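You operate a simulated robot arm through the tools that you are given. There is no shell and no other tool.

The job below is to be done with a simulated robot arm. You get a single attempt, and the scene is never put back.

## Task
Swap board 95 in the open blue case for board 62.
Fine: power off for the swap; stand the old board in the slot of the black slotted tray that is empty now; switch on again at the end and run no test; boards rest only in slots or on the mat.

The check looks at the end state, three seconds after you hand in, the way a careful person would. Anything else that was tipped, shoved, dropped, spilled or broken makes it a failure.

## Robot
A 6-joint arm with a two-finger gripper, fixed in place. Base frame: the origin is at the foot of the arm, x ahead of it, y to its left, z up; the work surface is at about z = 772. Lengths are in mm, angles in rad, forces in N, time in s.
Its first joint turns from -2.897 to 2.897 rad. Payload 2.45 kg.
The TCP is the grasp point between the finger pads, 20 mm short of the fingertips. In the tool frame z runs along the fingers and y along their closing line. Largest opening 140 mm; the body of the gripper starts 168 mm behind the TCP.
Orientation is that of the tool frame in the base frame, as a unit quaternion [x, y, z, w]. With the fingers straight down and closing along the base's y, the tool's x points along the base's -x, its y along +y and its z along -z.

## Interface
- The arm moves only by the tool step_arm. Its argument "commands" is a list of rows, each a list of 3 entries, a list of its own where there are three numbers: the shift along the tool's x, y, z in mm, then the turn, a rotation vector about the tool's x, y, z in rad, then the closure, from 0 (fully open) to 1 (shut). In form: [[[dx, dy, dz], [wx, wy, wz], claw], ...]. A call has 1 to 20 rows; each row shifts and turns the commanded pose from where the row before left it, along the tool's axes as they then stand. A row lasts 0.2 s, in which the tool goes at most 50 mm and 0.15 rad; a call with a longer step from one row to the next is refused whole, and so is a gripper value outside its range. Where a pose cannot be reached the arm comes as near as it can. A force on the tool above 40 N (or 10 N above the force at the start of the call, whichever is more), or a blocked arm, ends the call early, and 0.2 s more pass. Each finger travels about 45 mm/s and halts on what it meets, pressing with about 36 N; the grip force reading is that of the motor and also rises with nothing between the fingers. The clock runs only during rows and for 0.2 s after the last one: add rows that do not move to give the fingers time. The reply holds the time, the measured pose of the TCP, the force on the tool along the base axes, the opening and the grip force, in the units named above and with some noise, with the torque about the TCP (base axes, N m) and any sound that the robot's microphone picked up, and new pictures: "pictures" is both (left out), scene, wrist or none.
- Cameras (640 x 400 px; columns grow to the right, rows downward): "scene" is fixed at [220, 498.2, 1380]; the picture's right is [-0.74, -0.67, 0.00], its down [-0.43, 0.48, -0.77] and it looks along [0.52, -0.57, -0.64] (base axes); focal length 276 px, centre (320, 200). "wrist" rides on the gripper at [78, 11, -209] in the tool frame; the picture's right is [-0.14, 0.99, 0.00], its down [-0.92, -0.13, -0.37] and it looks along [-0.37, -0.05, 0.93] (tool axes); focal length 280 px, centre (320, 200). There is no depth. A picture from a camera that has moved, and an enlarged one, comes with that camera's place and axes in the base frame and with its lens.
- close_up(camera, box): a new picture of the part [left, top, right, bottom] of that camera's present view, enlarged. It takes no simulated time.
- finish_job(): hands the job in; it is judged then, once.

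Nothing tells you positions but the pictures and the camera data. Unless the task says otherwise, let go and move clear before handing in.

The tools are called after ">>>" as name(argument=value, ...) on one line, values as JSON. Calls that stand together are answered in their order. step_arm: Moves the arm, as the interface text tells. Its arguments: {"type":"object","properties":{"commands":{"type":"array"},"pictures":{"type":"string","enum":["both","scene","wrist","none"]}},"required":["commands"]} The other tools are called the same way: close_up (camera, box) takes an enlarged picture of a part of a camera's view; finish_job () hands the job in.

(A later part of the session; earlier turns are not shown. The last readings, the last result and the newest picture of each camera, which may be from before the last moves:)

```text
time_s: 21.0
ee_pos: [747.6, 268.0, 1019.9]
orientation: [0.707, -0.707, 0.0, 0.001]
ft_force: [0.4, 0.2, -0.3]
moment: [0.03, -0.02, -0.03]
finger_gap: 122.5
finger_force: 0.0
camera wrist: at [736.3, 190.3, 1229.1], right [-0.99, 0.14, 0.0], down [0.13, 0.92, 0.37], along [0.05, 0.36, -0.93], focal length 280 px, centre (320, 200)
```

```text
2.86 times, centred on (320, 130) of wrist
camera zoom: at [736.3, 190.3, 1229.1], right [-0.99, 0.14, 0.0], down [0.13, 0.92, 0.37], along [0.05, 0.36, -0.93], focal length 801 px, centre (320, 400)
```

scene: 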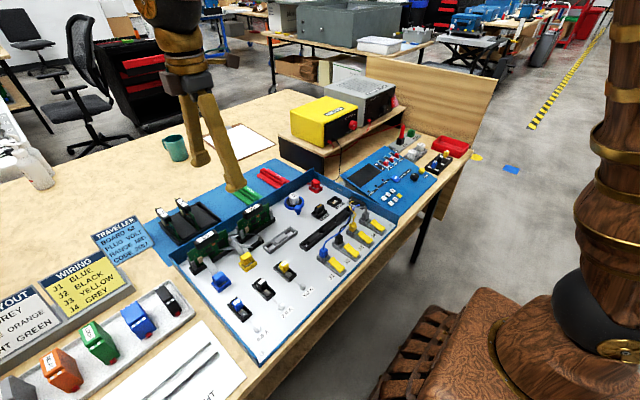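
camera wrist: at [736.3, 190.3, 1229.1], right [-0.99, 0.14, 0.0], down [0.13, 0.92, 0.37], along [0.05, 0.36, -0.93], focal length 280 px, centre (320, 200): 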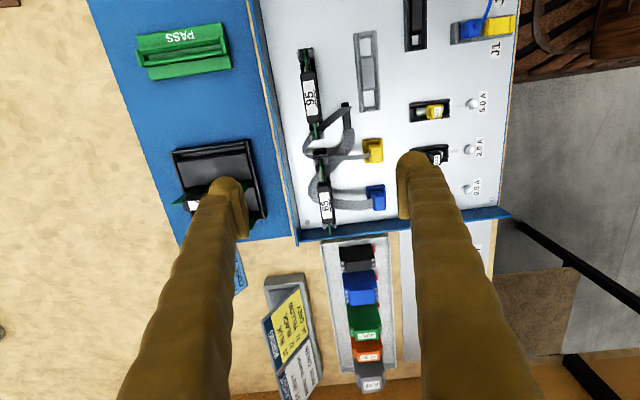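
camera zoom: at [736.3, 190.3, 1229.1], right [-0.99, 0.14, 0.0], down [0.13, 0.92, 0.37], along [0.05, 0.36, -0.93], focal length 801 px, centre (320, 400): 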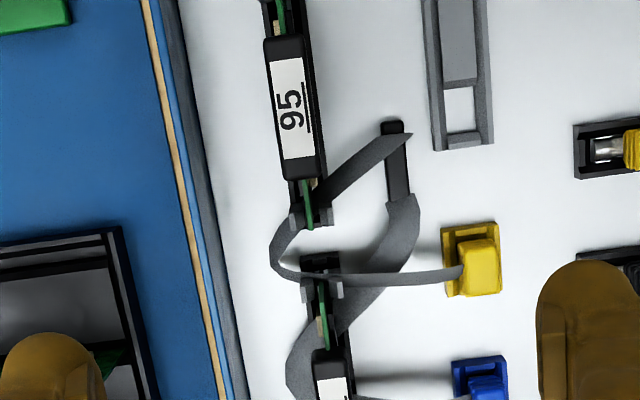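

That call was refused because one row was slightly too long. I'm resending it with shorter steps.

>>> step_arm(commands=[[[0, 0, 0], [0, 0, 0.143], 0], [[0, 0, 0], [0, 0, 0.143], 0], [[0, 0, 0], [0, 0, 0.143], 0], [[0, 0, 0], [0, 0, 0.143], 0], [[0, 0, 0], [0, 0, 0.143], 0], [[0, 0, 0], [0, 0, 0.143], 0], [[0, 0, 0], [0, 0, 0.143], 0], [[0, 0, 0], [0, 0, 0.143], 0], [[0, 0, 0], [0, 0, 0.143], 0], [[0, 0, 0], [0, 0, 0.143], 0], [[0, 0, 0], [0, 0, 0.1408], 0], [[-36, 13, -2], [0, 0, 0], 0], [[-36, 13, -2], [0, 0, 0], 0], [[-36, 13, -3], [0, 0, 0], 0], [[-34, 13, -3], [0, 0, 0], 0], [[0, 0, 0], [0, 0, 0], 0]])

>>> close_up(camera="wrist", box=[230, 60, 410, 200])

```text
time_s: 24.4
ee_pos: [888.2, 320.7, 1031.2]
orientation: [0.0, 1.0, 0.001, -0.001]
ft_force: [0.0, -0.9, 0.4]
moment: [0.0, 0.0, 0.02]
finger_gap: 139.9
finger_force: 0.0
camera wrist: at [808.9, 331.9, 1240.3], right [0.14, 0.99, 0.0], down [0.92, -0.13, 0.37], along [0.37, -0.05, -0.93], focal length 280 px, centre (320, 200)
```

scene: 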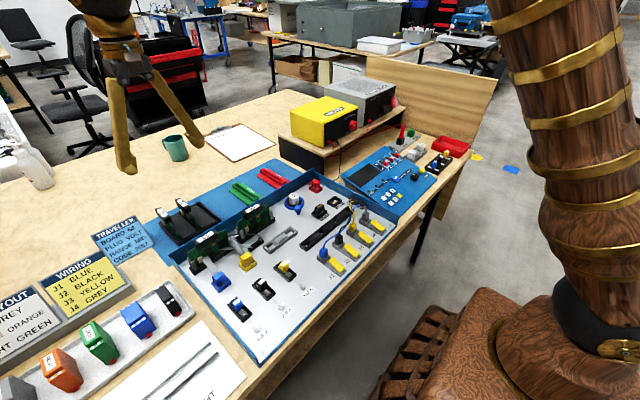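
wrist: 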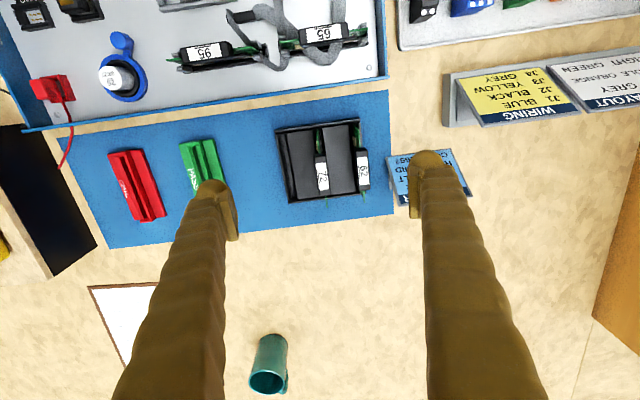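

```text
2.86 times, centred on (320, 130) of wrist
camera zoom: at [808.9, 331.9, 1240.3], right [0.14, 0.99, 0.0], down [0.92, -0.13, 0.37], along [0.37, -0.05, -0.93], focal length 801 px, centre (320, 400)
```

zoom: 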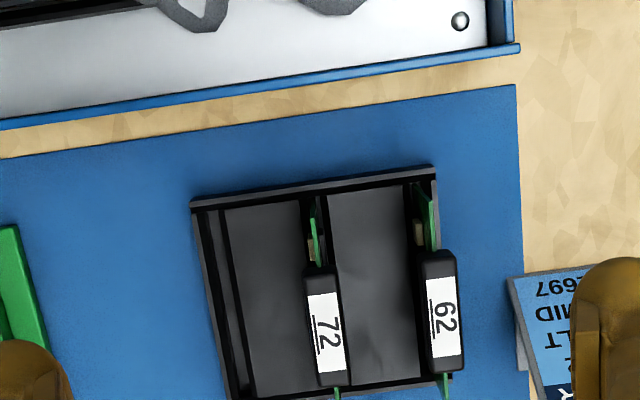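

The tray is in full view and within reach. I'm zooming in to measure the two boards and the empty slot.

>>> close_up(camera="wrist", box=[265, 110, 393, 210])

>>> close_up(camera="wrist", box=[270, 115, 334, 165])

>>> close_up(camera="scene", box=[185, 195, 235, 235])

```text
4.00 times, centred on (329, 160) of wrist
camera zoom: at [808.9, 331.9, 1240.3], right [0.14, 0.99, 0.0], down [0.92, -0.13, 0.37], along [0.37, -0.05, -0.93], focal length 1122 px, centre (284, 360)
```

zoom: 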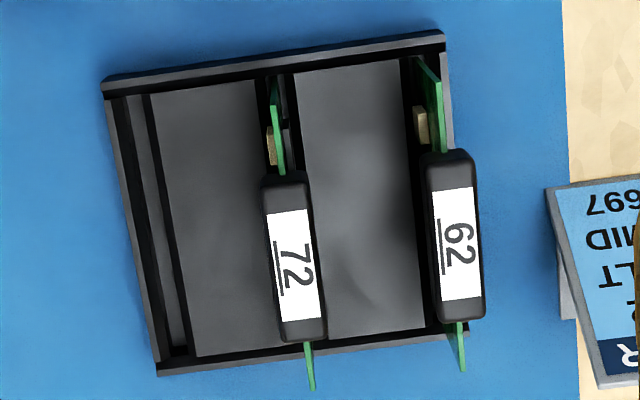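

```text
8.00 times, centred on (302, 140) of wrist
camera zoom: at [808.9, 331.9, 1240.3], right [0.14, 0.99, 0.0], down [0.92, -0.13, 0.37], along [0.37, -0.05, -0.93], focal length 2243 px, centre (464, 680)
```

zoom: 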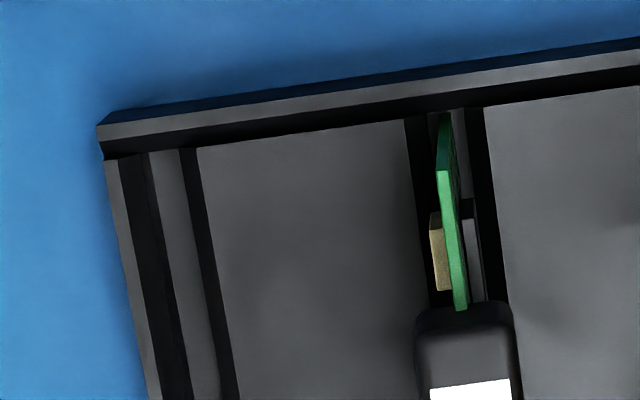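

```text
10.00 times, centred on (210, 215) of scene
camera zoom: at [220.0, 498.2, 1380.0], right [-0.74, -0.67, 0.0], down [-0.43, 0.48, -0.77], along [0.52, -0.57, -0.64], focal length 2760 px, centre (1420, 50)
```

zoom: 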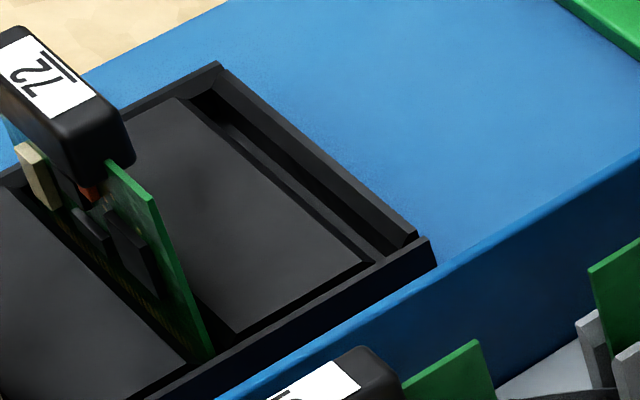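

Labels put board 62 at (923, 375), board 72 at (923, 319.5), and the empty slot at about y = 263.7. I want to see the structure inside the empty slot.

>>> close_up(camera="wrist", box=[286, 130, 318, 155])

>>> close_up(camera="wrist", box=[290, 180, 354, 210])

>>> close_up(camera="scene", box=[200, 200, 230, 224])

>>> close_up(camera="wrist", box=[325, 120, 357, 145])

```text
16.00 times, centred on (302, 142) of wrist
camera zoom: at [808.9, 331.9, 1240.3], right [0.14, 0.99, 0.0], down [0.92, -0.13, 0.37], along [0.37, -0.05, -0.93], focal length 4486 px, centre (608, 1120)
```

zoom: 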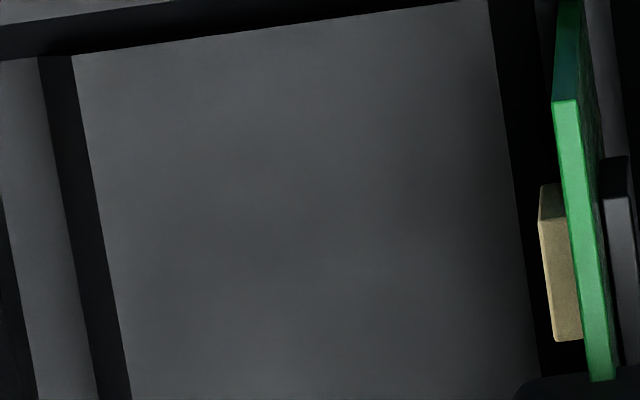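

```text
10.00 times, centred on (322, 195) of wrist
camera zoom: at [808.9, 331.9, 1240.3], right [0.14, 0.99, 0.0], down [0.92, -0.13, 0.37], along [0.37, -0.05, -0.93], focal length 2804 px, centre (300, 250)
```

zoom: 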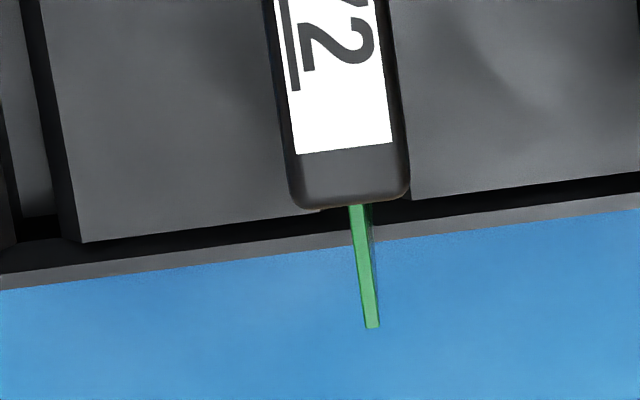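

```text
16.00 times, centred on (215, 212) of scene
camera zoom: at [220.0, 498.2, 1380.0], right [-0.74, -0.67, 0.0], down [-0.43, 0.48, -0.77], along [0.52, -0.57, -0.64], focal length 4416 px, centre (2000, 8)
```

zoom: 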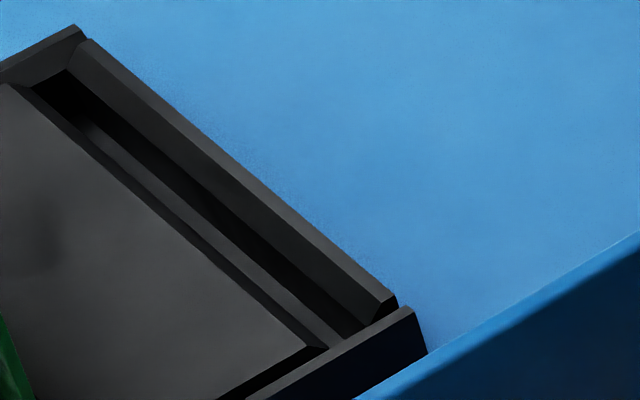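

```text
16.00 times, centred on (341, 132) of wrist
camera zoom: at [808.9, 331.9, 1240.3], right [0.14, 0.99, 0.0], down [0.92, -0.13, 0.37], along [0.37, -0.05, -0.93], focal length 4486 px, centre (-16, 1280)
```

zoom: 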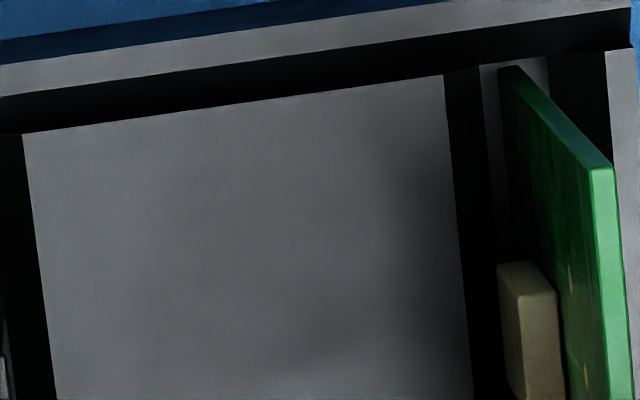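

The empty slot matches the other two, with a floor about 7 mm wide. Now I'm moving over board 95 and turning the tool 90° so the fingers close across its handle.

>>> step_arm(commands=[[[28, -24, 0], [0, 0, 0], 0.3], [[28, -24, 0], [0, 0, 0], 0.64], [[28, -24, 0], [0, 0, 0], 0.64], [[28, -24, 0], [0, 0, 0], 0.64], [[27.7, -24.2, 0], [0, 0, 0], 0.64], [[0, 0, 0], [0, 0, 0.1428], 0.64], [[0, 0, 0], [0, 0, 0.1428], 0.64], [[0, 0, 0], [0, 0, 0.1428], 0.64], [[0, 0, 0], [0, 0, 0.1428], 0.64], [[0, 0, 0], [0, 0, 0.1428], 0.64], [[0, 0, 0], [0, 0, 0.1428], 0.64], [[0, 0, 0], [0, 0, 0.1428], 0.64], [[0, 0, 0], [0, 0, 0.1428], 0.64], [[0, 0, 0], [0, 0, 0.1428], 0.64], [[0, 0, 0], [0, 0, 0.1428], 0.64], [[0, 0, 0], [0, 0, 0.1428], 0.64], [[0, 0, 0], [0, 0, 0], 0.64]])

>>> close_up(camera="wrist", box=[230, 60, 410, 200])

```text
time_s: 28.0
ee_pos: [748.1, 201.2, 1030.9]
orientation: [0.707, 0.707, 0.001, 0.0]
ft_force: [-0.3, -0.3, 0.6]
moment: [0.0, -0.01, 0.0]
finger_gap: 50.6
finger_force: 0.1
camera wrist: at [758.7, 278.6, 1239.0], right [0.99, -0.14, 0.0], down [-0.13, -0.92, 0.37], along [-0.05, -0.37, -0.93], focal length 280 px, centre (320, 200)
```

scene: 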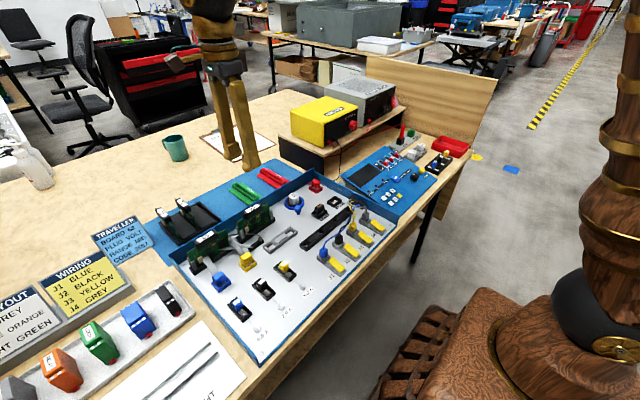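
wrist: 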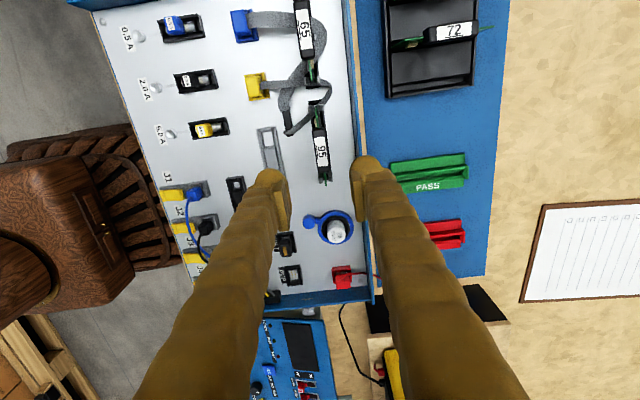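

```text
2.86 times, centred on (320, 130) of wrist
camera zoom: at [758.7, 278.6, 1239.0], right [0.99, -0.14, 0.0], down [-0.13, -0.92, 0.37], along [-0.05, -0.37, -0.93], focal length 801 px, centre (320, 400)
```

zoom: 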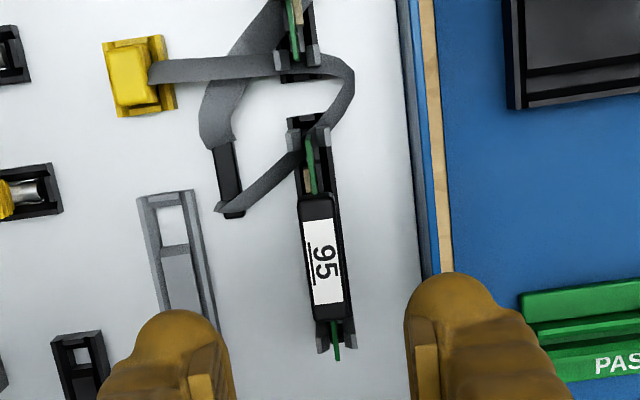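

The handle is centred between the fingers at (748.4, 200.7). I'm descending and will check before reaching grip height.

>>> step_arm(commands=[[[0, 0, 40], [0, 0, 0], 0.64], [[0, 0, 40], [0, 0, 0], 0.64], [[0, 0, 40], [0, 0, 0], 0.64], [[0, 0, 0], [0, 0, 0], 0.64]])

>>> close_up(camera="wrist", box=[230, 60, 410, 200])

>>> close_up(camera="scene", box=[210, 170, 310, 250])

```text
time_s: 29.0
ee_pos: [748.8, 199.2, 910.8]
orientation: [0.707, 0.707, -0.001, 0.0]
ft_force: [0.5, -0.1, 0.1]
moment: [0.0, -0.01, 0.0]
finger_gap: 50.5
finger_force: 0.1
camera wrist: at [758.8, 277.1, 1118.8], right [0.99, -0.14, 0.0], down [-0.13, -0.92, 0.37], along [-0.05, -0.37, -0.93], focal length 280 px, centre (320, 200)
```

scene: 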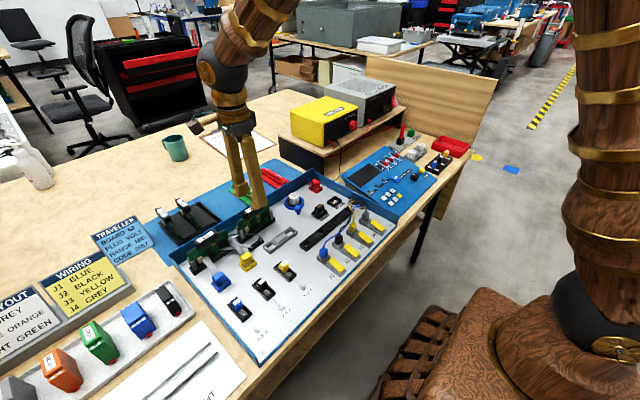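
wrist: 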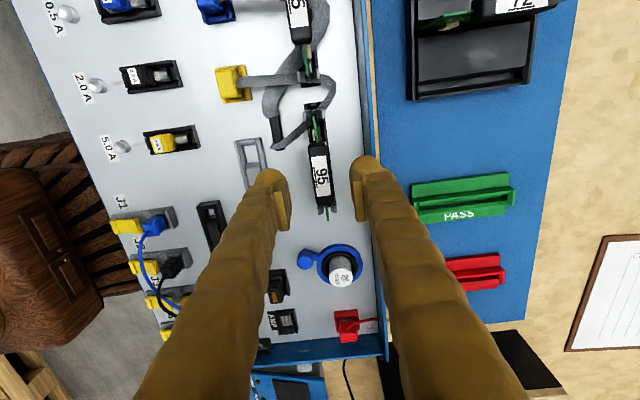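

```text
2.86 times, centred on (320, 130) of wrist
camera zoom: at [758.8, 277.1, 1118.8], right [0.99, -0.14, 0.0], down [-0.13, -0.92, 0.37], along [-0.05, -0.37, -0.93], focal length 801 px, centre (320, 400)
```

zoom: 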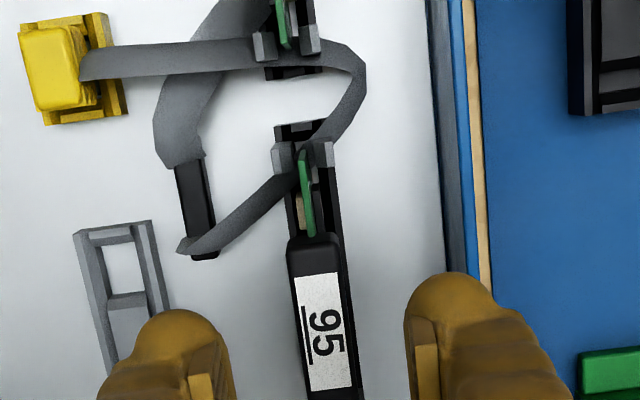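

```text
5.00 times, centred on (260, 210) of scene
camera zoom: at [220.0, 498.2, 1380.0], right [-0.74, -0.67, 0.0], down [-0.43, 0.48, -0.77], along [0.52, -0.57, -0.64], focal length 1380 px, centre (620, 150)
```

zoom: 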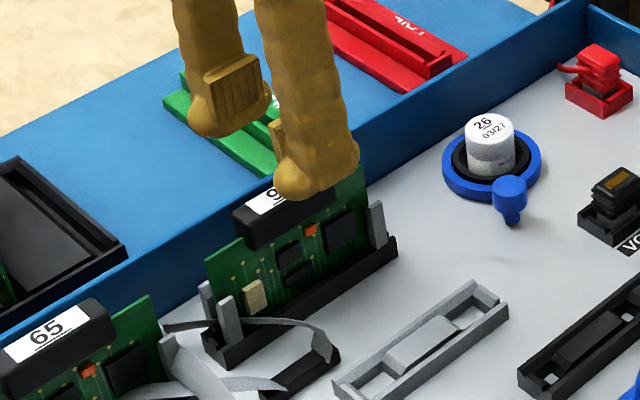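

The fingers straddle the handle, so I'm going down to z ≈ 858 and closing.

>>> step_arm(commands=[[[0, 0, 20], [0, 0, 0], 0.64], [[0, 0, 18], [0, 0, 0], 0.64], [[0, 0, 15], [0, 0, 0], 0.64], [[0, 0, 0], [0, 0, 0], 0.64]])

>>> close_up(camera="scene", box=[210, 170, 310, 250])

>>> close_up(camera="wrist", box=[230, 80, 410, 240])

```text
time_s: 30.0
ee_pos: [747.7, 201.5, 857.8]
orientation: [0.707, 0.707, 0.0, 0.0]
ft_force: [0.0, -0.6, 0.5]
moment: [0.01, -0.01, -0.02]
finger_gap: 50.2
finger_force: 0.2
camera wrist: at [757.2, 278.1, 1066.7], right [0.99, -0.14, 0.0], down [-0.13, -0.92, 0.37], along [-0.05, -0.37, -0.93], focal length 280 px, centre (320, 200)
```

scene: 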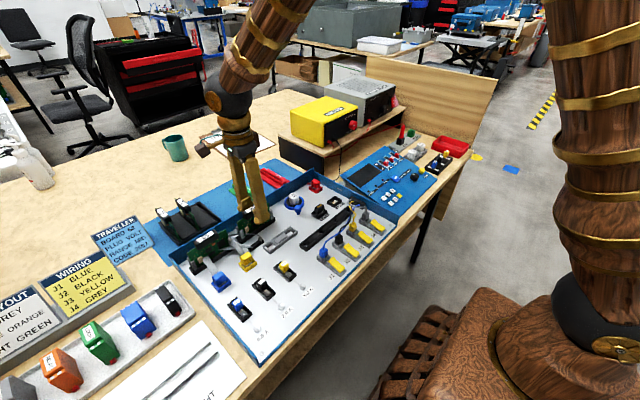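
wrist: 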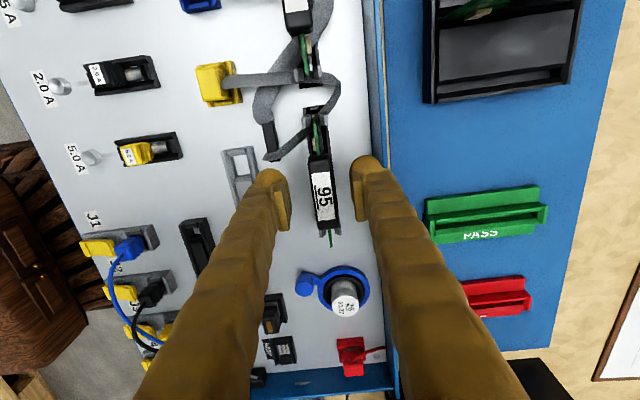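

```text
5.00 times, centred on (260, 210) of scene
camera zoom: at [220.0, 498.2, 1380.0], right [-0.74, -0.67, 0.0], down [-0.43, 0.48, -0.77], along [0.52, -0.57, -0.64], focal length 1380 px, centre (620, 150)
```

zoom: 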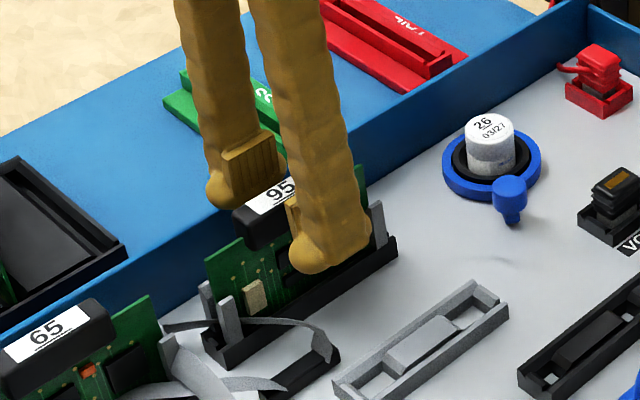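

```text
2.50 times, centred on (320, 160) of wrist
camera zoom: at [757.2, 278.1, 1066.7], right [0.99, -0.14, 0.0], down [-0.13, -0.92, 0.37], along [-0.05, -0.37, -0.93], focal length 701 px, centre (320, 300)
```

zoom: 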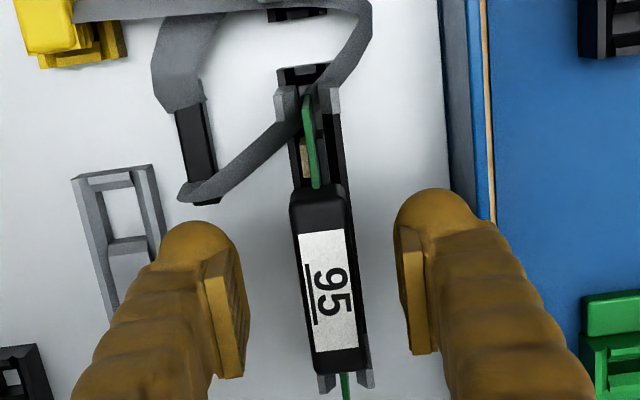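

The pads are either side of the handle, so I'm closing the grip.

>>> step_arm(commands=[[[0, 0, 0], [0, 0, 0], 0.8], [[0, 0, 0], [0, 0, 0], 1], [[0, 0, 0], [0, 0, 0], 1], [[0, 0, 0], [0, 0, 0], 1], [[0, 0, 0], [0, 0, 0], 1]], pictures="wrist")

```text
time_s: 31.2
ee_pos: [747.7, 200.6, 858.9]
orientation: [0.707, 0.707, 0.0, 0.0]
ft_force: [1.5, 1.2, -1.5]
moment: [0.03, -0.1, 0.02]
finger_gap: 16.8
finger_force: 36.0
camera wrist: at [757.2, 278.1, 1066.8], right [0.99, -0.14, 0.0], down [-0.13, -0.92, 0.37], along [-0.05, -0.37, -0.93], focal length 280 px, centre (320, 200)
```

wrist: 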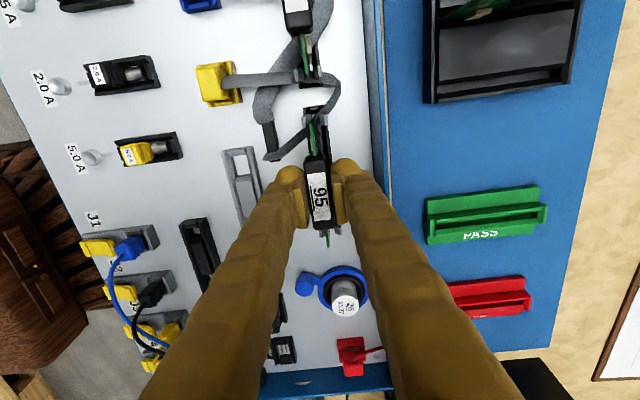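

The handle is gripped at 16.8 mm. I'm lifting slowly and straight up.

>>> step_arm(commands=[[[0, 0, -2], [0, 0, 0], 1], [[0, 0, -3], [0, 0, 0], 1], [[0, 0, -4], [0, 0, 0], 1], [[0, 0, -4], [0, 0, 0], 1], [[0, 0, -4], [0, 0, 0], 1], [[0, 0, -5], [0, 0, 0], 1]])

>>> close_up(camera="scene", box=[210, 170, 310, 250])

```text
time_s: 32.6
ee_pos: [748.2, 200.6, 878.9]
orientation: [0.707, 0.707, 0.001, 0.0]
ft_force: [-0.4, -0.3, -0.5]
moment: [0.02, -0.01, -0.02]
finger_gap: 16.7
finger_force: 36.1
camera wrist: at [758.5, 278.5, 1087.9], right [0.99, -0.14, 0.0], down [-0.13, -0.92, 0.37], along [-0.05, -0.37, -0.93], focal length 280 px, centre (320, 200)
```

scene: 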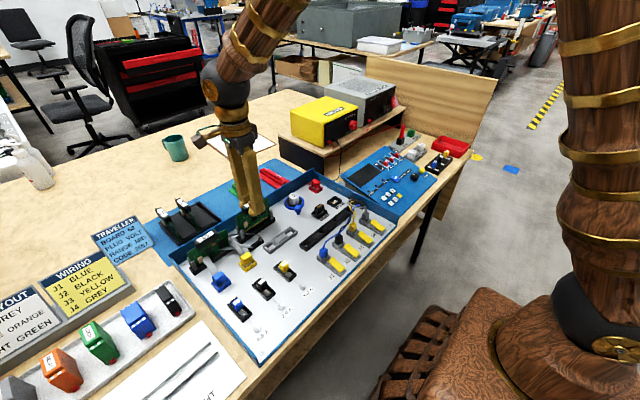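
wrist: 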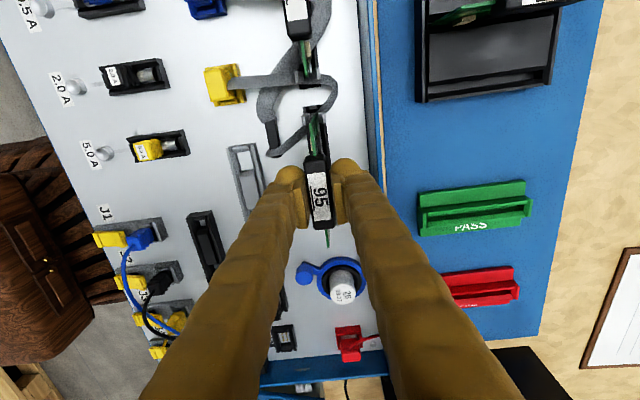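

```text
5.00 times, centred on (260, 210) of scene
camera zoom: at [220.0, 498.2, 1380.0], right [-0.74, -0.67, 0.0], down [-0.43, 0.48, -0.77], along [0.52, -0.57, -0.64], focal length 1380 px, centre (620, 150)
```

zoom: 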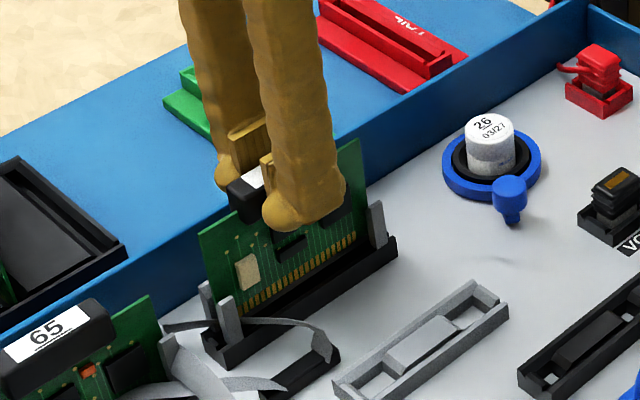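

The board is sliding out cleanly with its gold contacts showing. I'm lifting it well clear.

>>> step_arm(commands=[[[0, 0, -6], [0, 0, 0], 1], [[0, 0, -8], [0, 0, 0], 1], [[0, 0, -12], [0, 0, 0], 1], [[0, 0, -20], [0, 0, 0], 1], [[0, 0, -30], [0, 0, 0], 1], [[0, 0, -40], [0, 0, 0], 1], [[0, 0, -35], [0, 0, 0], 1], [[0, 0, 0], [0, 0, 0], 1]])

>>> close_up(camera="scene", box=[190, 130, 310, 250])

>>> close_up(camera="wrist", box=[240, 60, 400, 240])

```text
time_s: 34.4
ee_pos: [746.9, 200.5, 1030.7]
orientation: [0.707, 0.707, 0.0, 0.0]
ft_force: [-0.7, 0.4, -0.2]
moment: [-0.01, -0.03, 0.01]
finger_gap: 16.7
finger_force: 35.9
camera wrist: at [757.2, 278.1, 1240.7], right [0.99, -0.14, 0.0], down [-0.13, -0.92, 0.37], along [-0.05, -0.37, -0.93], focal length 280 px, centre (320, 200)
```

scene: 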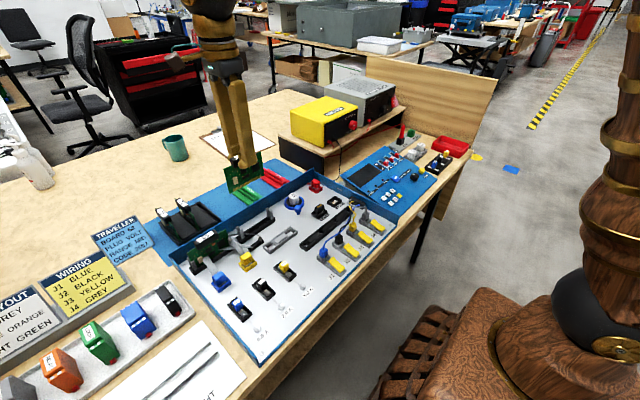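
wrist: 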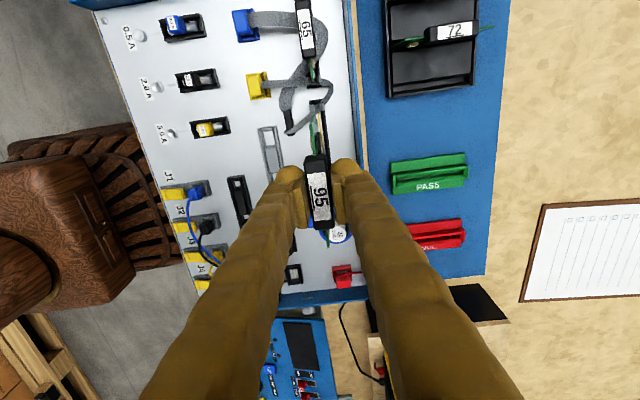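

```text
3.33 times, centred on (250, 190) of scene
camera zoom: at [220.0, 498.2, 1380.0], right [-0.74, -0.67, 0.0], down [-0.43, 0.48, -0.77], along [0.52, -0.57, -0.64], focal length 920 px, centre (553, 233)
```

zoom: 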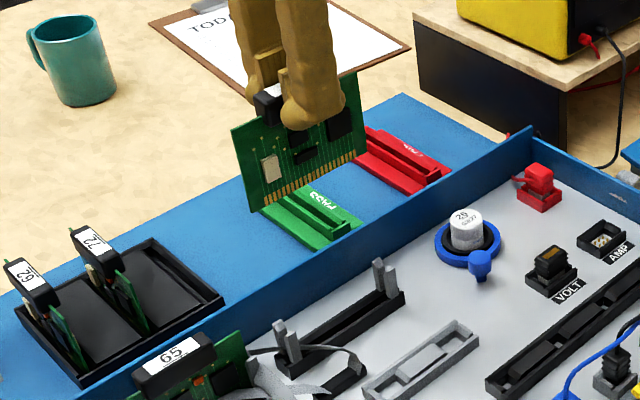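

```text
2.22 times, centred on (320, 150) of wrist
camera zoom: at [757.2, 278.1, 1240.7], right [0.99, -0.14, 0.0], down [-0.13, -0.92, 0.37], along [-0.05, -0.37, -0.93], focal length 623 px, centre (320, 311)
```

zoom: 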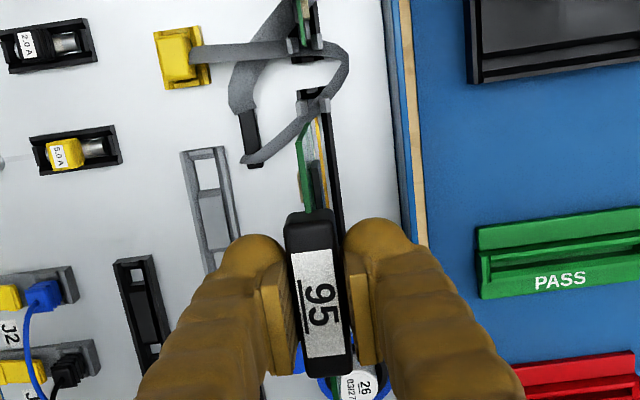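

Board 95 is out and held upright. I'm turning back 90° counter-clockwise and carrying it above the empty tray slot.

>>> step_arm(commands=[[[0, 0, 0], [0, 0, -0.1428], 1], [[0, 0, 0], [0, 0, -0.1428], 1], [[0, 0, 0], [0, 0, -0.1428], 1], [[0, 0, 0], [0, 0, -0.1428], 1], [[0, 0, 0], [0, 0, -0.1428], 1], [[0, 0, 0], [0, 0, -0.1428], 1], [[0, 0, 0], [0, 0, -0.1428], 1], [[0, 0, 0], [0, 0, -0.1428], 1], [[0, 0, 0], [0, 0, -0.1428], 1], [[0, 0, 0], [0, 0, -0.1428], 1], [[0, 0, 0], [0, 0, -0.1428], 1], [[-35, 12.6, 0], [0, 0, 0], 1], [[-35, 12.6, 0], [0, 0, 0], 1], [[-35, 12.6, 0], [0, 0, 0], 1], [[-35, 12.6, 0], [0, 0, 0], 1], [[-36, 12.8, 0], [0, 0, 0], 1], [[0, 0, 0], [0, 0, 0], 1]])

>>> close_up(camera="wrist", box=[240, 80, 400, 220])

>>> close_up(camera="scene", box=[140, 120, 260, 250])

```text
time_s: 38.0
ee_pos: [924.4, 264.7, 1032.2]
orientation: [-0.001, 1.0, 0.0, 0.0]
ft_force: [-0.7, -0.5, -0.8]
moment: [0.03, 0.02, 0.01]
finger_gap: 16.6
finger_force: 35.9
camera wrist: at [845.1, 274.2, 1240.8], right [0.14, 0.99, 0.0], down [0.92, -0.13, 0.37], along [0.36, -0.05, -0.93], focal length 280 px, centre (320, 200)
```

scene: 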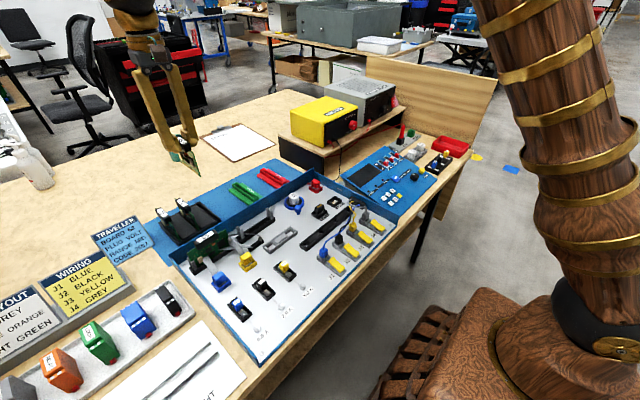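
wrist: 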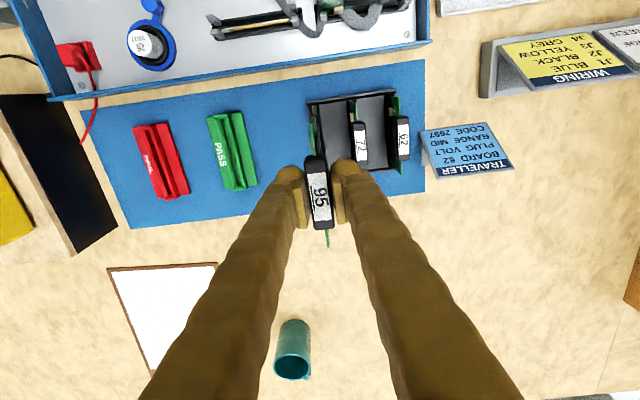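

```text
2.86 times, centred on (320, 150) of wrist
camera zoom: at [845.1, 274.2, 1240.8], right [0.14, 0.99, 0.0], down [0.92, -0.13, 0.37], along [0.36, -0.05, -0.93], focal length 801 px, centre (320, 343)
```

zoom: 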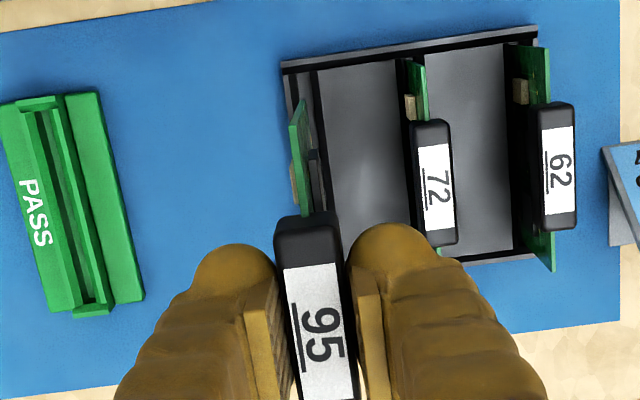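

```text
3.08 times, centred on (200, 185) of scene
camera zoom: at [220.0, 498.2, 1380.0], right [-0.74, -0.67, 0.0], down [-0.43, 0.48, -0.77], along [0.52, -0.57, -0.64], focal length 849 px, centre (689, 246)
```

zoom: 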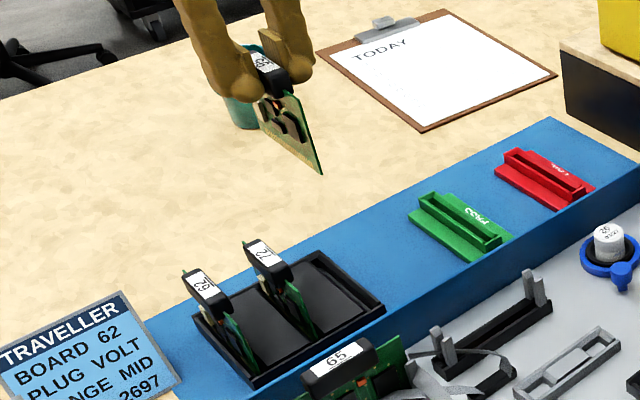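

The label now reads the same way as 62 and 72, and the slot measures y = 263.5. I'm descending part-way and checking alignment.

>>> step_arm(commands=[[[0, 0, 40], [0, 0, 0], 1], [[0, 0, 40], [0, 0, 0], 1], [[0, 0, 35], [0, 0, 0], 1], [[0, 0, 20], [0, 0, 0], 1], [[0, 0, 0], [0, 0, 0], 1]])

>>> close_up(camera="wrist", box=[260, 80, 360, 180])

>>> close_up(camera="scene", box=[170, 160, 250, 230])

```text
time_s: 39.2
ee_pos: [923.0, 263.3, 896.0]
orientation: [0.0, 1.0, 0.0, 0.001]
ft_force: [-0.2, 0.5, -1.4]
moment: [0.0, 0.02, 0.0]
finger_gap: 16.9
finger_force: 35.8
camera wrist: at [844.4, 273.3, 1103.5], right [0.14, 0.99, 0.0], down [0.92, -0.13, 0.37], along [0.37, -0.05, -0.93], focal length 280 px, centre (320, 200)
```

scene: 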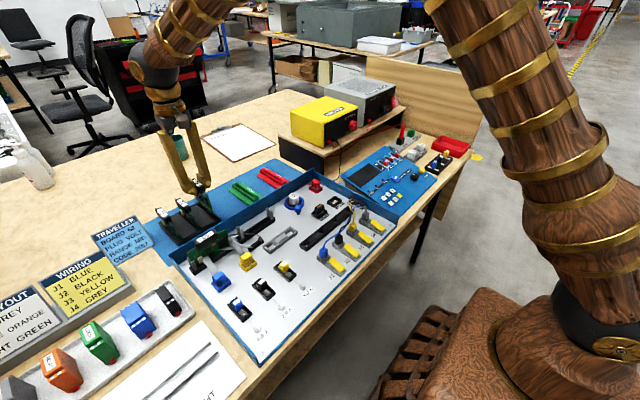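
wrist: 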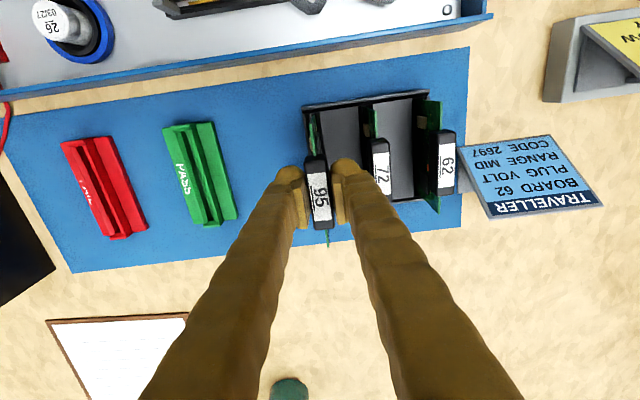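

```text
4.00 times, centred on (310, 130) of wrist
camera zoom: at [844.4, 273.3, 1103.5], right [0.14, 0.99, 0.0], down [0.92, -0.13, 0.37], along [0.37, -0.05, -0.93], focal length 1122 px, centre (360, 480)
```

zoom: 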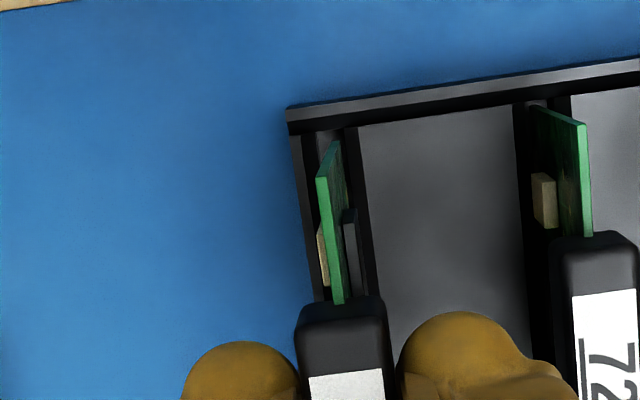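

```text
5.71 times, centred on (210, 195) of scene
camera zoom: at [220.0, 498.2, 1380.0], right [-0.74, -0.67, 0.0], down [-0.43, 0.48, -0.77], along [0.52, -0.57, -0.64], focal length 1577 px, centre (949, 229)
```

zoom: 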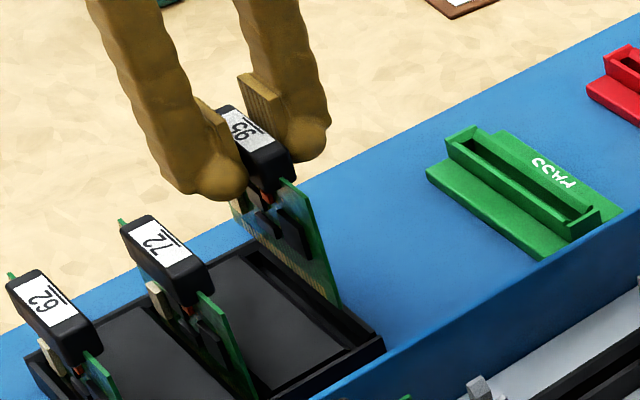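

The board edge is over the slot within about a millimetre. I'm lowering it gently while watching the force.

>>> step_arm(commands=[[[0, -0.6, 7], [0, 0, 0], 1], [[0, 0, 7], [0, 0, 0], 1], [[0, 0, 6], [0, 0, 0], 1], [[0, 0, 5], [0, 0, 0], 1], [[0, 0, 4], [0, 0, 0], 1], [[0, 0, 3], [0, 0, 0], 1]])

>>> close_up(camera="scene", box=[170, 160, 250, 230])

>>> close_up(camera="wrist", box=[260, 80, 360, 180])

```text
time_s: 40.6
ee_pos: [924.5, 262.2, 863.0]
orientation: [0.0, 1.0, 0.001, 0.0]
ft_force: [-0.1, -0.5, -1.4]
moment: [-0.06, 0.01, -0.06]
finger_gap: 16.5
finger_force: 36.0
camera wrist: at [845.7, 273.0, 1071.7], right [0.14, 0.99, 0.0], down [0.92, -0.13, 0.37], along [0.36, -0.05, -0.93], focal length 280 px, centre (320, 200)
```

scene: 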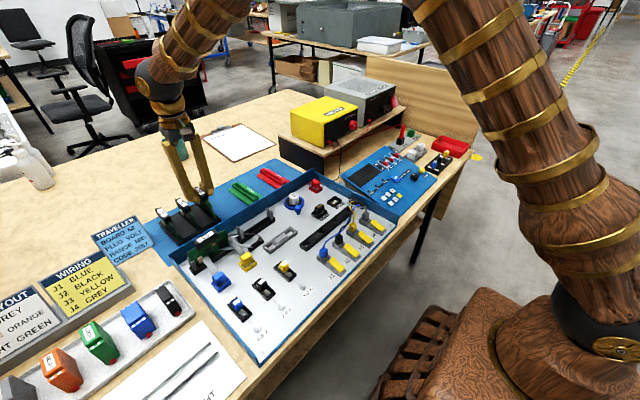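
wrist: 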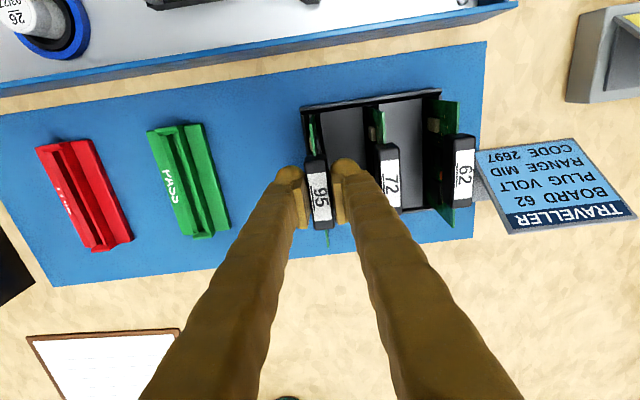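

```text
5.71 times, centred on (210, 195) of scene
camera zoom: at [220.0, 498.2, 1380.0], right [-0.74, -0.67, 0.0], down [-0.43, 0.48, -0.77], along [0.52, -0.57, -0.64], focal length 1577 px, centre (949, 229)
```

zoom: 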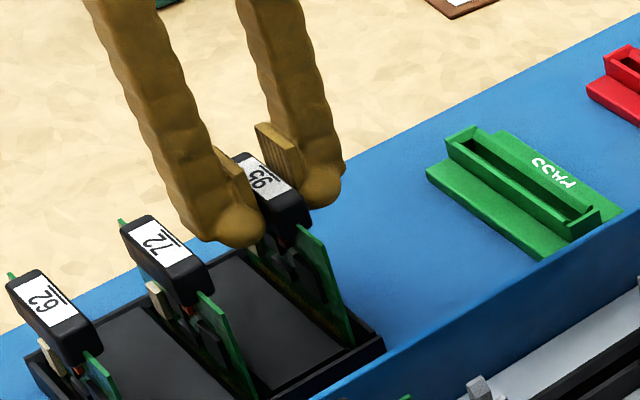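

```text
4.00 times, centred on (310, 130) of wrist
camera zoom: at [845.7, 273.0, 1071.7], right [0.14, 0.99, 0.0], down [0.92, -0.13, 0.37], along [0.36, -0.05, -0.93], focal length 1122 px, centre (360, 480)
```

zoom: 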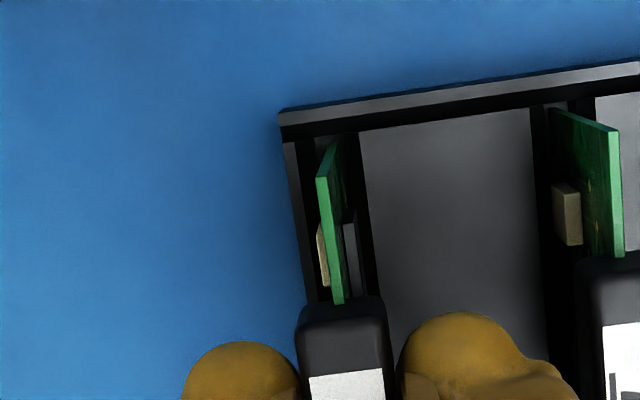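

The board is in the slot with about 5–8 mm still to go. I'm continuing in small steps.

>>> step_arm(commands=[[[0, 0, 2], [0, 0, 0], 1], [[0, 0, 2], [0, 0, 0], 1], [[0, 0, 1.5], [0, 0, 0], 1]], pictures="none")

>>> close_up(camera="scene", box=[170, 160, 250, 230])

```text
time_s: 41.4
ee_pos: [924.1, 262.6, 859.2]
orientation: [0.0, 1.0, 0.0, 0.0]
ft_force: [-1.1, -2.4, 0.0]
moment: [-0.19, 0.05, 0.02]
finger_gap: 16.6
finger_force: 35.5
```

```text
5.71 times, centred on (210, 195) of scene
camera zoom: at [220.0, 498.2, 1380.0], right [-0.74, -0.67, 0.0], down [-0.43, 0.48, -0.77], along [0.52, -0.57, -0.64], focal length 1577 px, centre (949, 229)
```

zoom: 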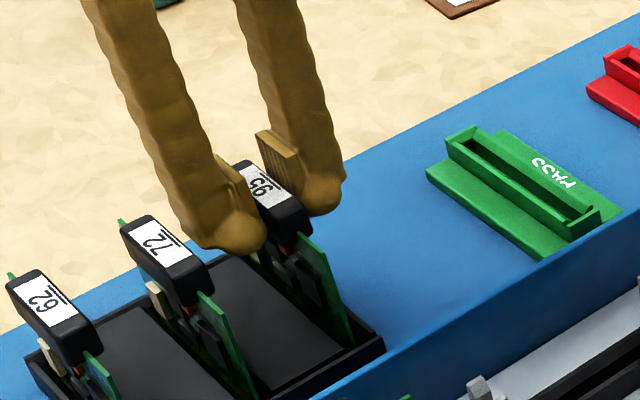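

There's a light sideways contact toward -y. I'm easing 0.7 mm that way and continuing down.

>>> step_arm(commands=[[[0, -0.7, 0.5], [0, 0, 0], 1], [[0, 0, 1.2], [0, 0, 0], 1], [[0, 0, 1.2], [0, 0, 0], 1]], pictures="none")

>>> close_up(camera="scene", box=[170, 160, 250, 230])

>>> close_up(camera="wrist", box=[260, 80, 360, 180])

```text
time_s: 42.2
ee_pos: [924.8, 263.7, 853.7]
orientation: [0.0, 1.0, 0.0, 0.0]
ft_force: [-0.7, -0.9, -0.3]
moment: [-0.01, 0.02, -0.01]
finger_gap: 16.8
finger_force: 36.3
```

```text
5.71 times, centred on (210, 195) of scene
camera zoom: at [220.0, 498.2, 1380.0], right [-0.74, -0.67, 0.0], down [-0.43, 0.48, -0.77], along [0.52, -0.57, -0.64], focal length 1577 px, centre (949, 229)
```

zoom: 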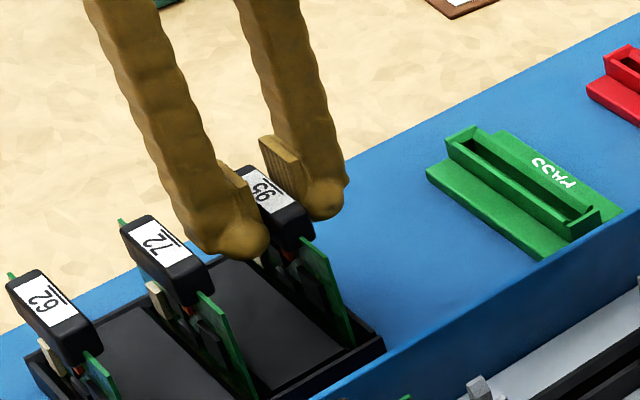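

```text
4.00 times, centred on (310, 130) of wrist
camera zoom: at [845.9, 273.2, 1063.1], right [0.14, 0.99, 0.0], down [0.92, -0.13, 0.37], along [0.37, -0.05, -0.93], focal length 1122 px, centre (360, 480)
```

zoom: 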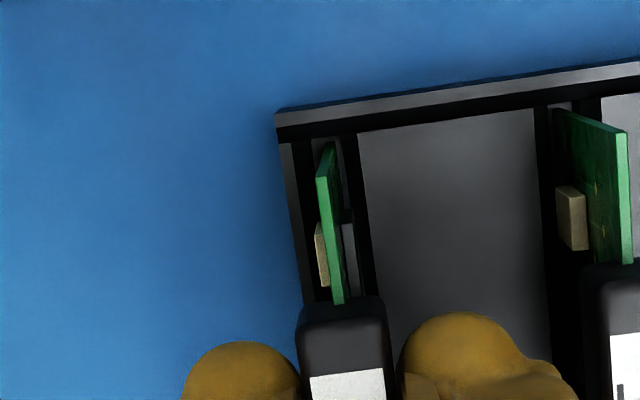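

The sideways force is gone. I'm continuing down until the board bottoms out.

>>> step_arm(commands=[[[0, 0, 1], [0, 0, 0], 1], [[0, 0, 1], [0, 0, 0], 1], [[0, 0, 0], [0, 0, 0], 1]], pictures="none")

>>> step_arm(commands=[[[0, 0, 1], [0, 0, 0], 1], [[0, 0, 1], [0, 0, 0], 1], [[0, 0, 0], [0, 0, 0], 1]], pictures="none")

>>> close_up(camera="scene", box=[170, 160, 250, 230])

```text
time_s: 43.0
ee_pos: [925.2, 263.0, 854.4]
orientation: [0.0, 1.0, 0.0, 0.001]
ft_force: [-6.4, 0.3, 23.4]
moment: [-0.01, 0.37, -0.04]
finger_gap: 16.7
finger_force: 35.9
```

```text
time_s: 43.8
ee_pos: [924.9, 263.4, 851.9]
orientation: [0.0, 1.0, 0.001, 0.001]
ft_force: [-0.4, 0.5, 35.1]
moment: [0.02, -0.1, 0.02]
finger_gap: 16.6
finger_force: 36.3
```

```text
5.71 times, centred on (210, 195) of scene
camera zoom: at [220.0, 498.2, 1380.0], right [-0.74, -0.67, 0.0], down [-0.43, 0.48, -0.77], along [0.52, -0.57, -0.64], focal length 1577 px, centre (949, 229)
```

zoom: 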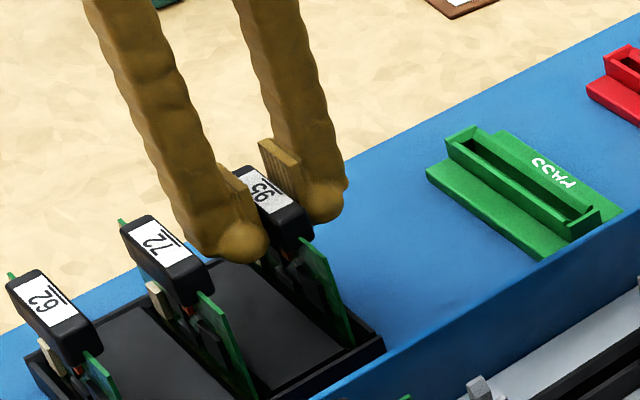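

The board has bottomed out at z ≈ 853. I'm relieving the downward push, then opening the fingers partway.

>>> step_arm(commands=[[[0, 0, -1.5], [0, 0, 0], 1], [[0, 0, -1], [0, 0, 0], 1], [[0, 0, 0], [0, 0, 0], 0.87], [[0, 0, 0], [0, 0, 0], 0.8], [[0, 0, 0], [0, 0, 0], 0.7], [[0, 0, 0], [0, 0, 0], 0.7], [[0, 0, 0], [0, 0, 0], 0.7]])

>>> close_up(camera="scene", box=[170, 160, 250, 230])

>>> close_up(camera="wrist", box=[260, 80, 400, 240])

```text
time_s: 45.4
ee_pos: [925.3, 263.3, 852.1]
orientation: [0.0, 1.0, 0.0, 0.001]
ft_force: [0.0, -0.4, 0.3]
moment: [0.02, 0.01, 0.0]
finger_gap: 42.0
finger_force: 0.1
camera wrist: at [846.7, 273.5, 1061.8], right [0.14, 0.99, 0.0], down [0.92, -0.13, 0.37], along [0.36, -0.05, -0.93], focal length 280 px, centre (320, 200)
```

scene: 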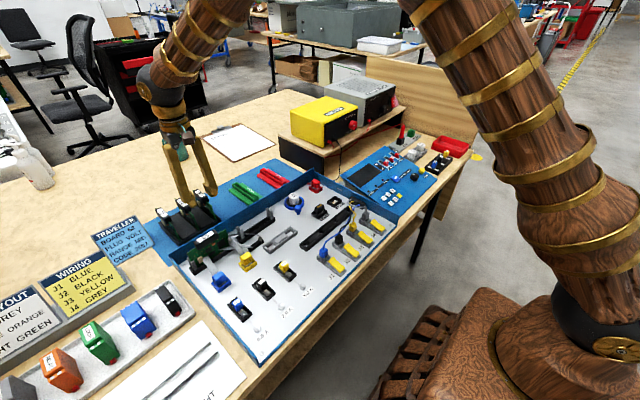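
wrist: 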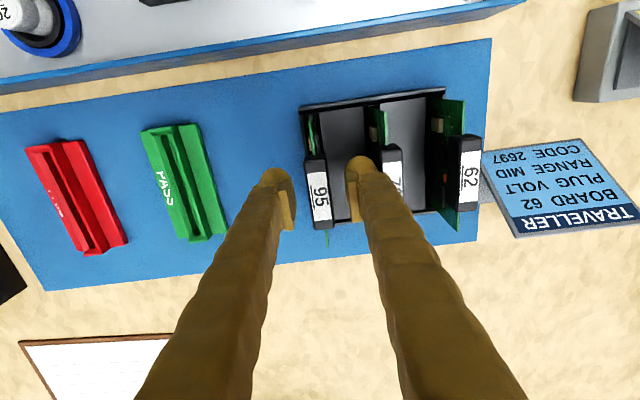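

```text
5.71 times, centred on (210, 195) of scene
camera zoom: at [220.0, 498.2, 1380.0], right [-0.74, -0.67, 0.0], down [-0.43, 0.48, -0.77], along [0.52, -0.57, -0.64], focal length 1577 px, centre (949, 229)
```

zoom: 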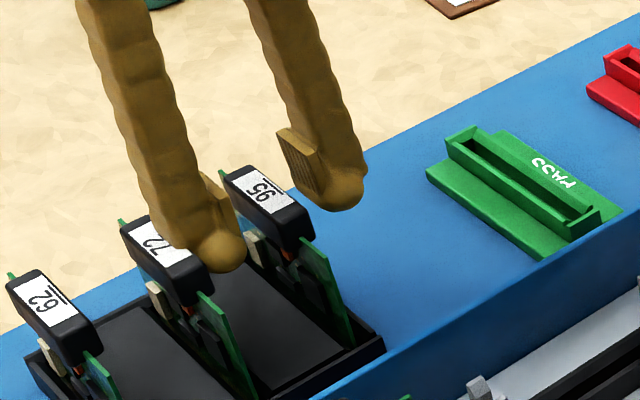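

```text
2.50 times, centred on (330, 160) of wrist
camera zoom: at [846.7, 273.5, 1061.8], right [0.14, 0.99, 0.0], down [0.92, -0.13, 0.37], along [0.36, -0.05, -0.93], focal length 701 px, centre (295, 300)
```

zoom: 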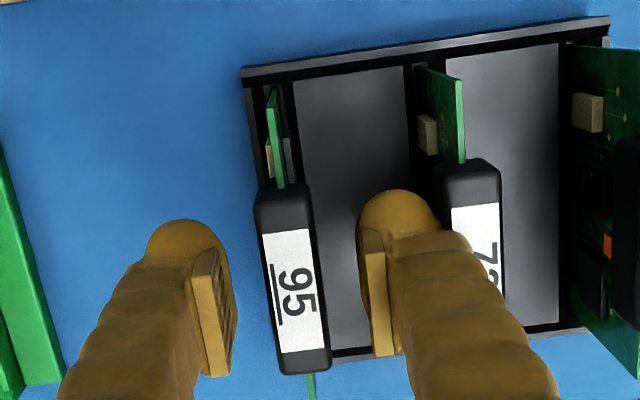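

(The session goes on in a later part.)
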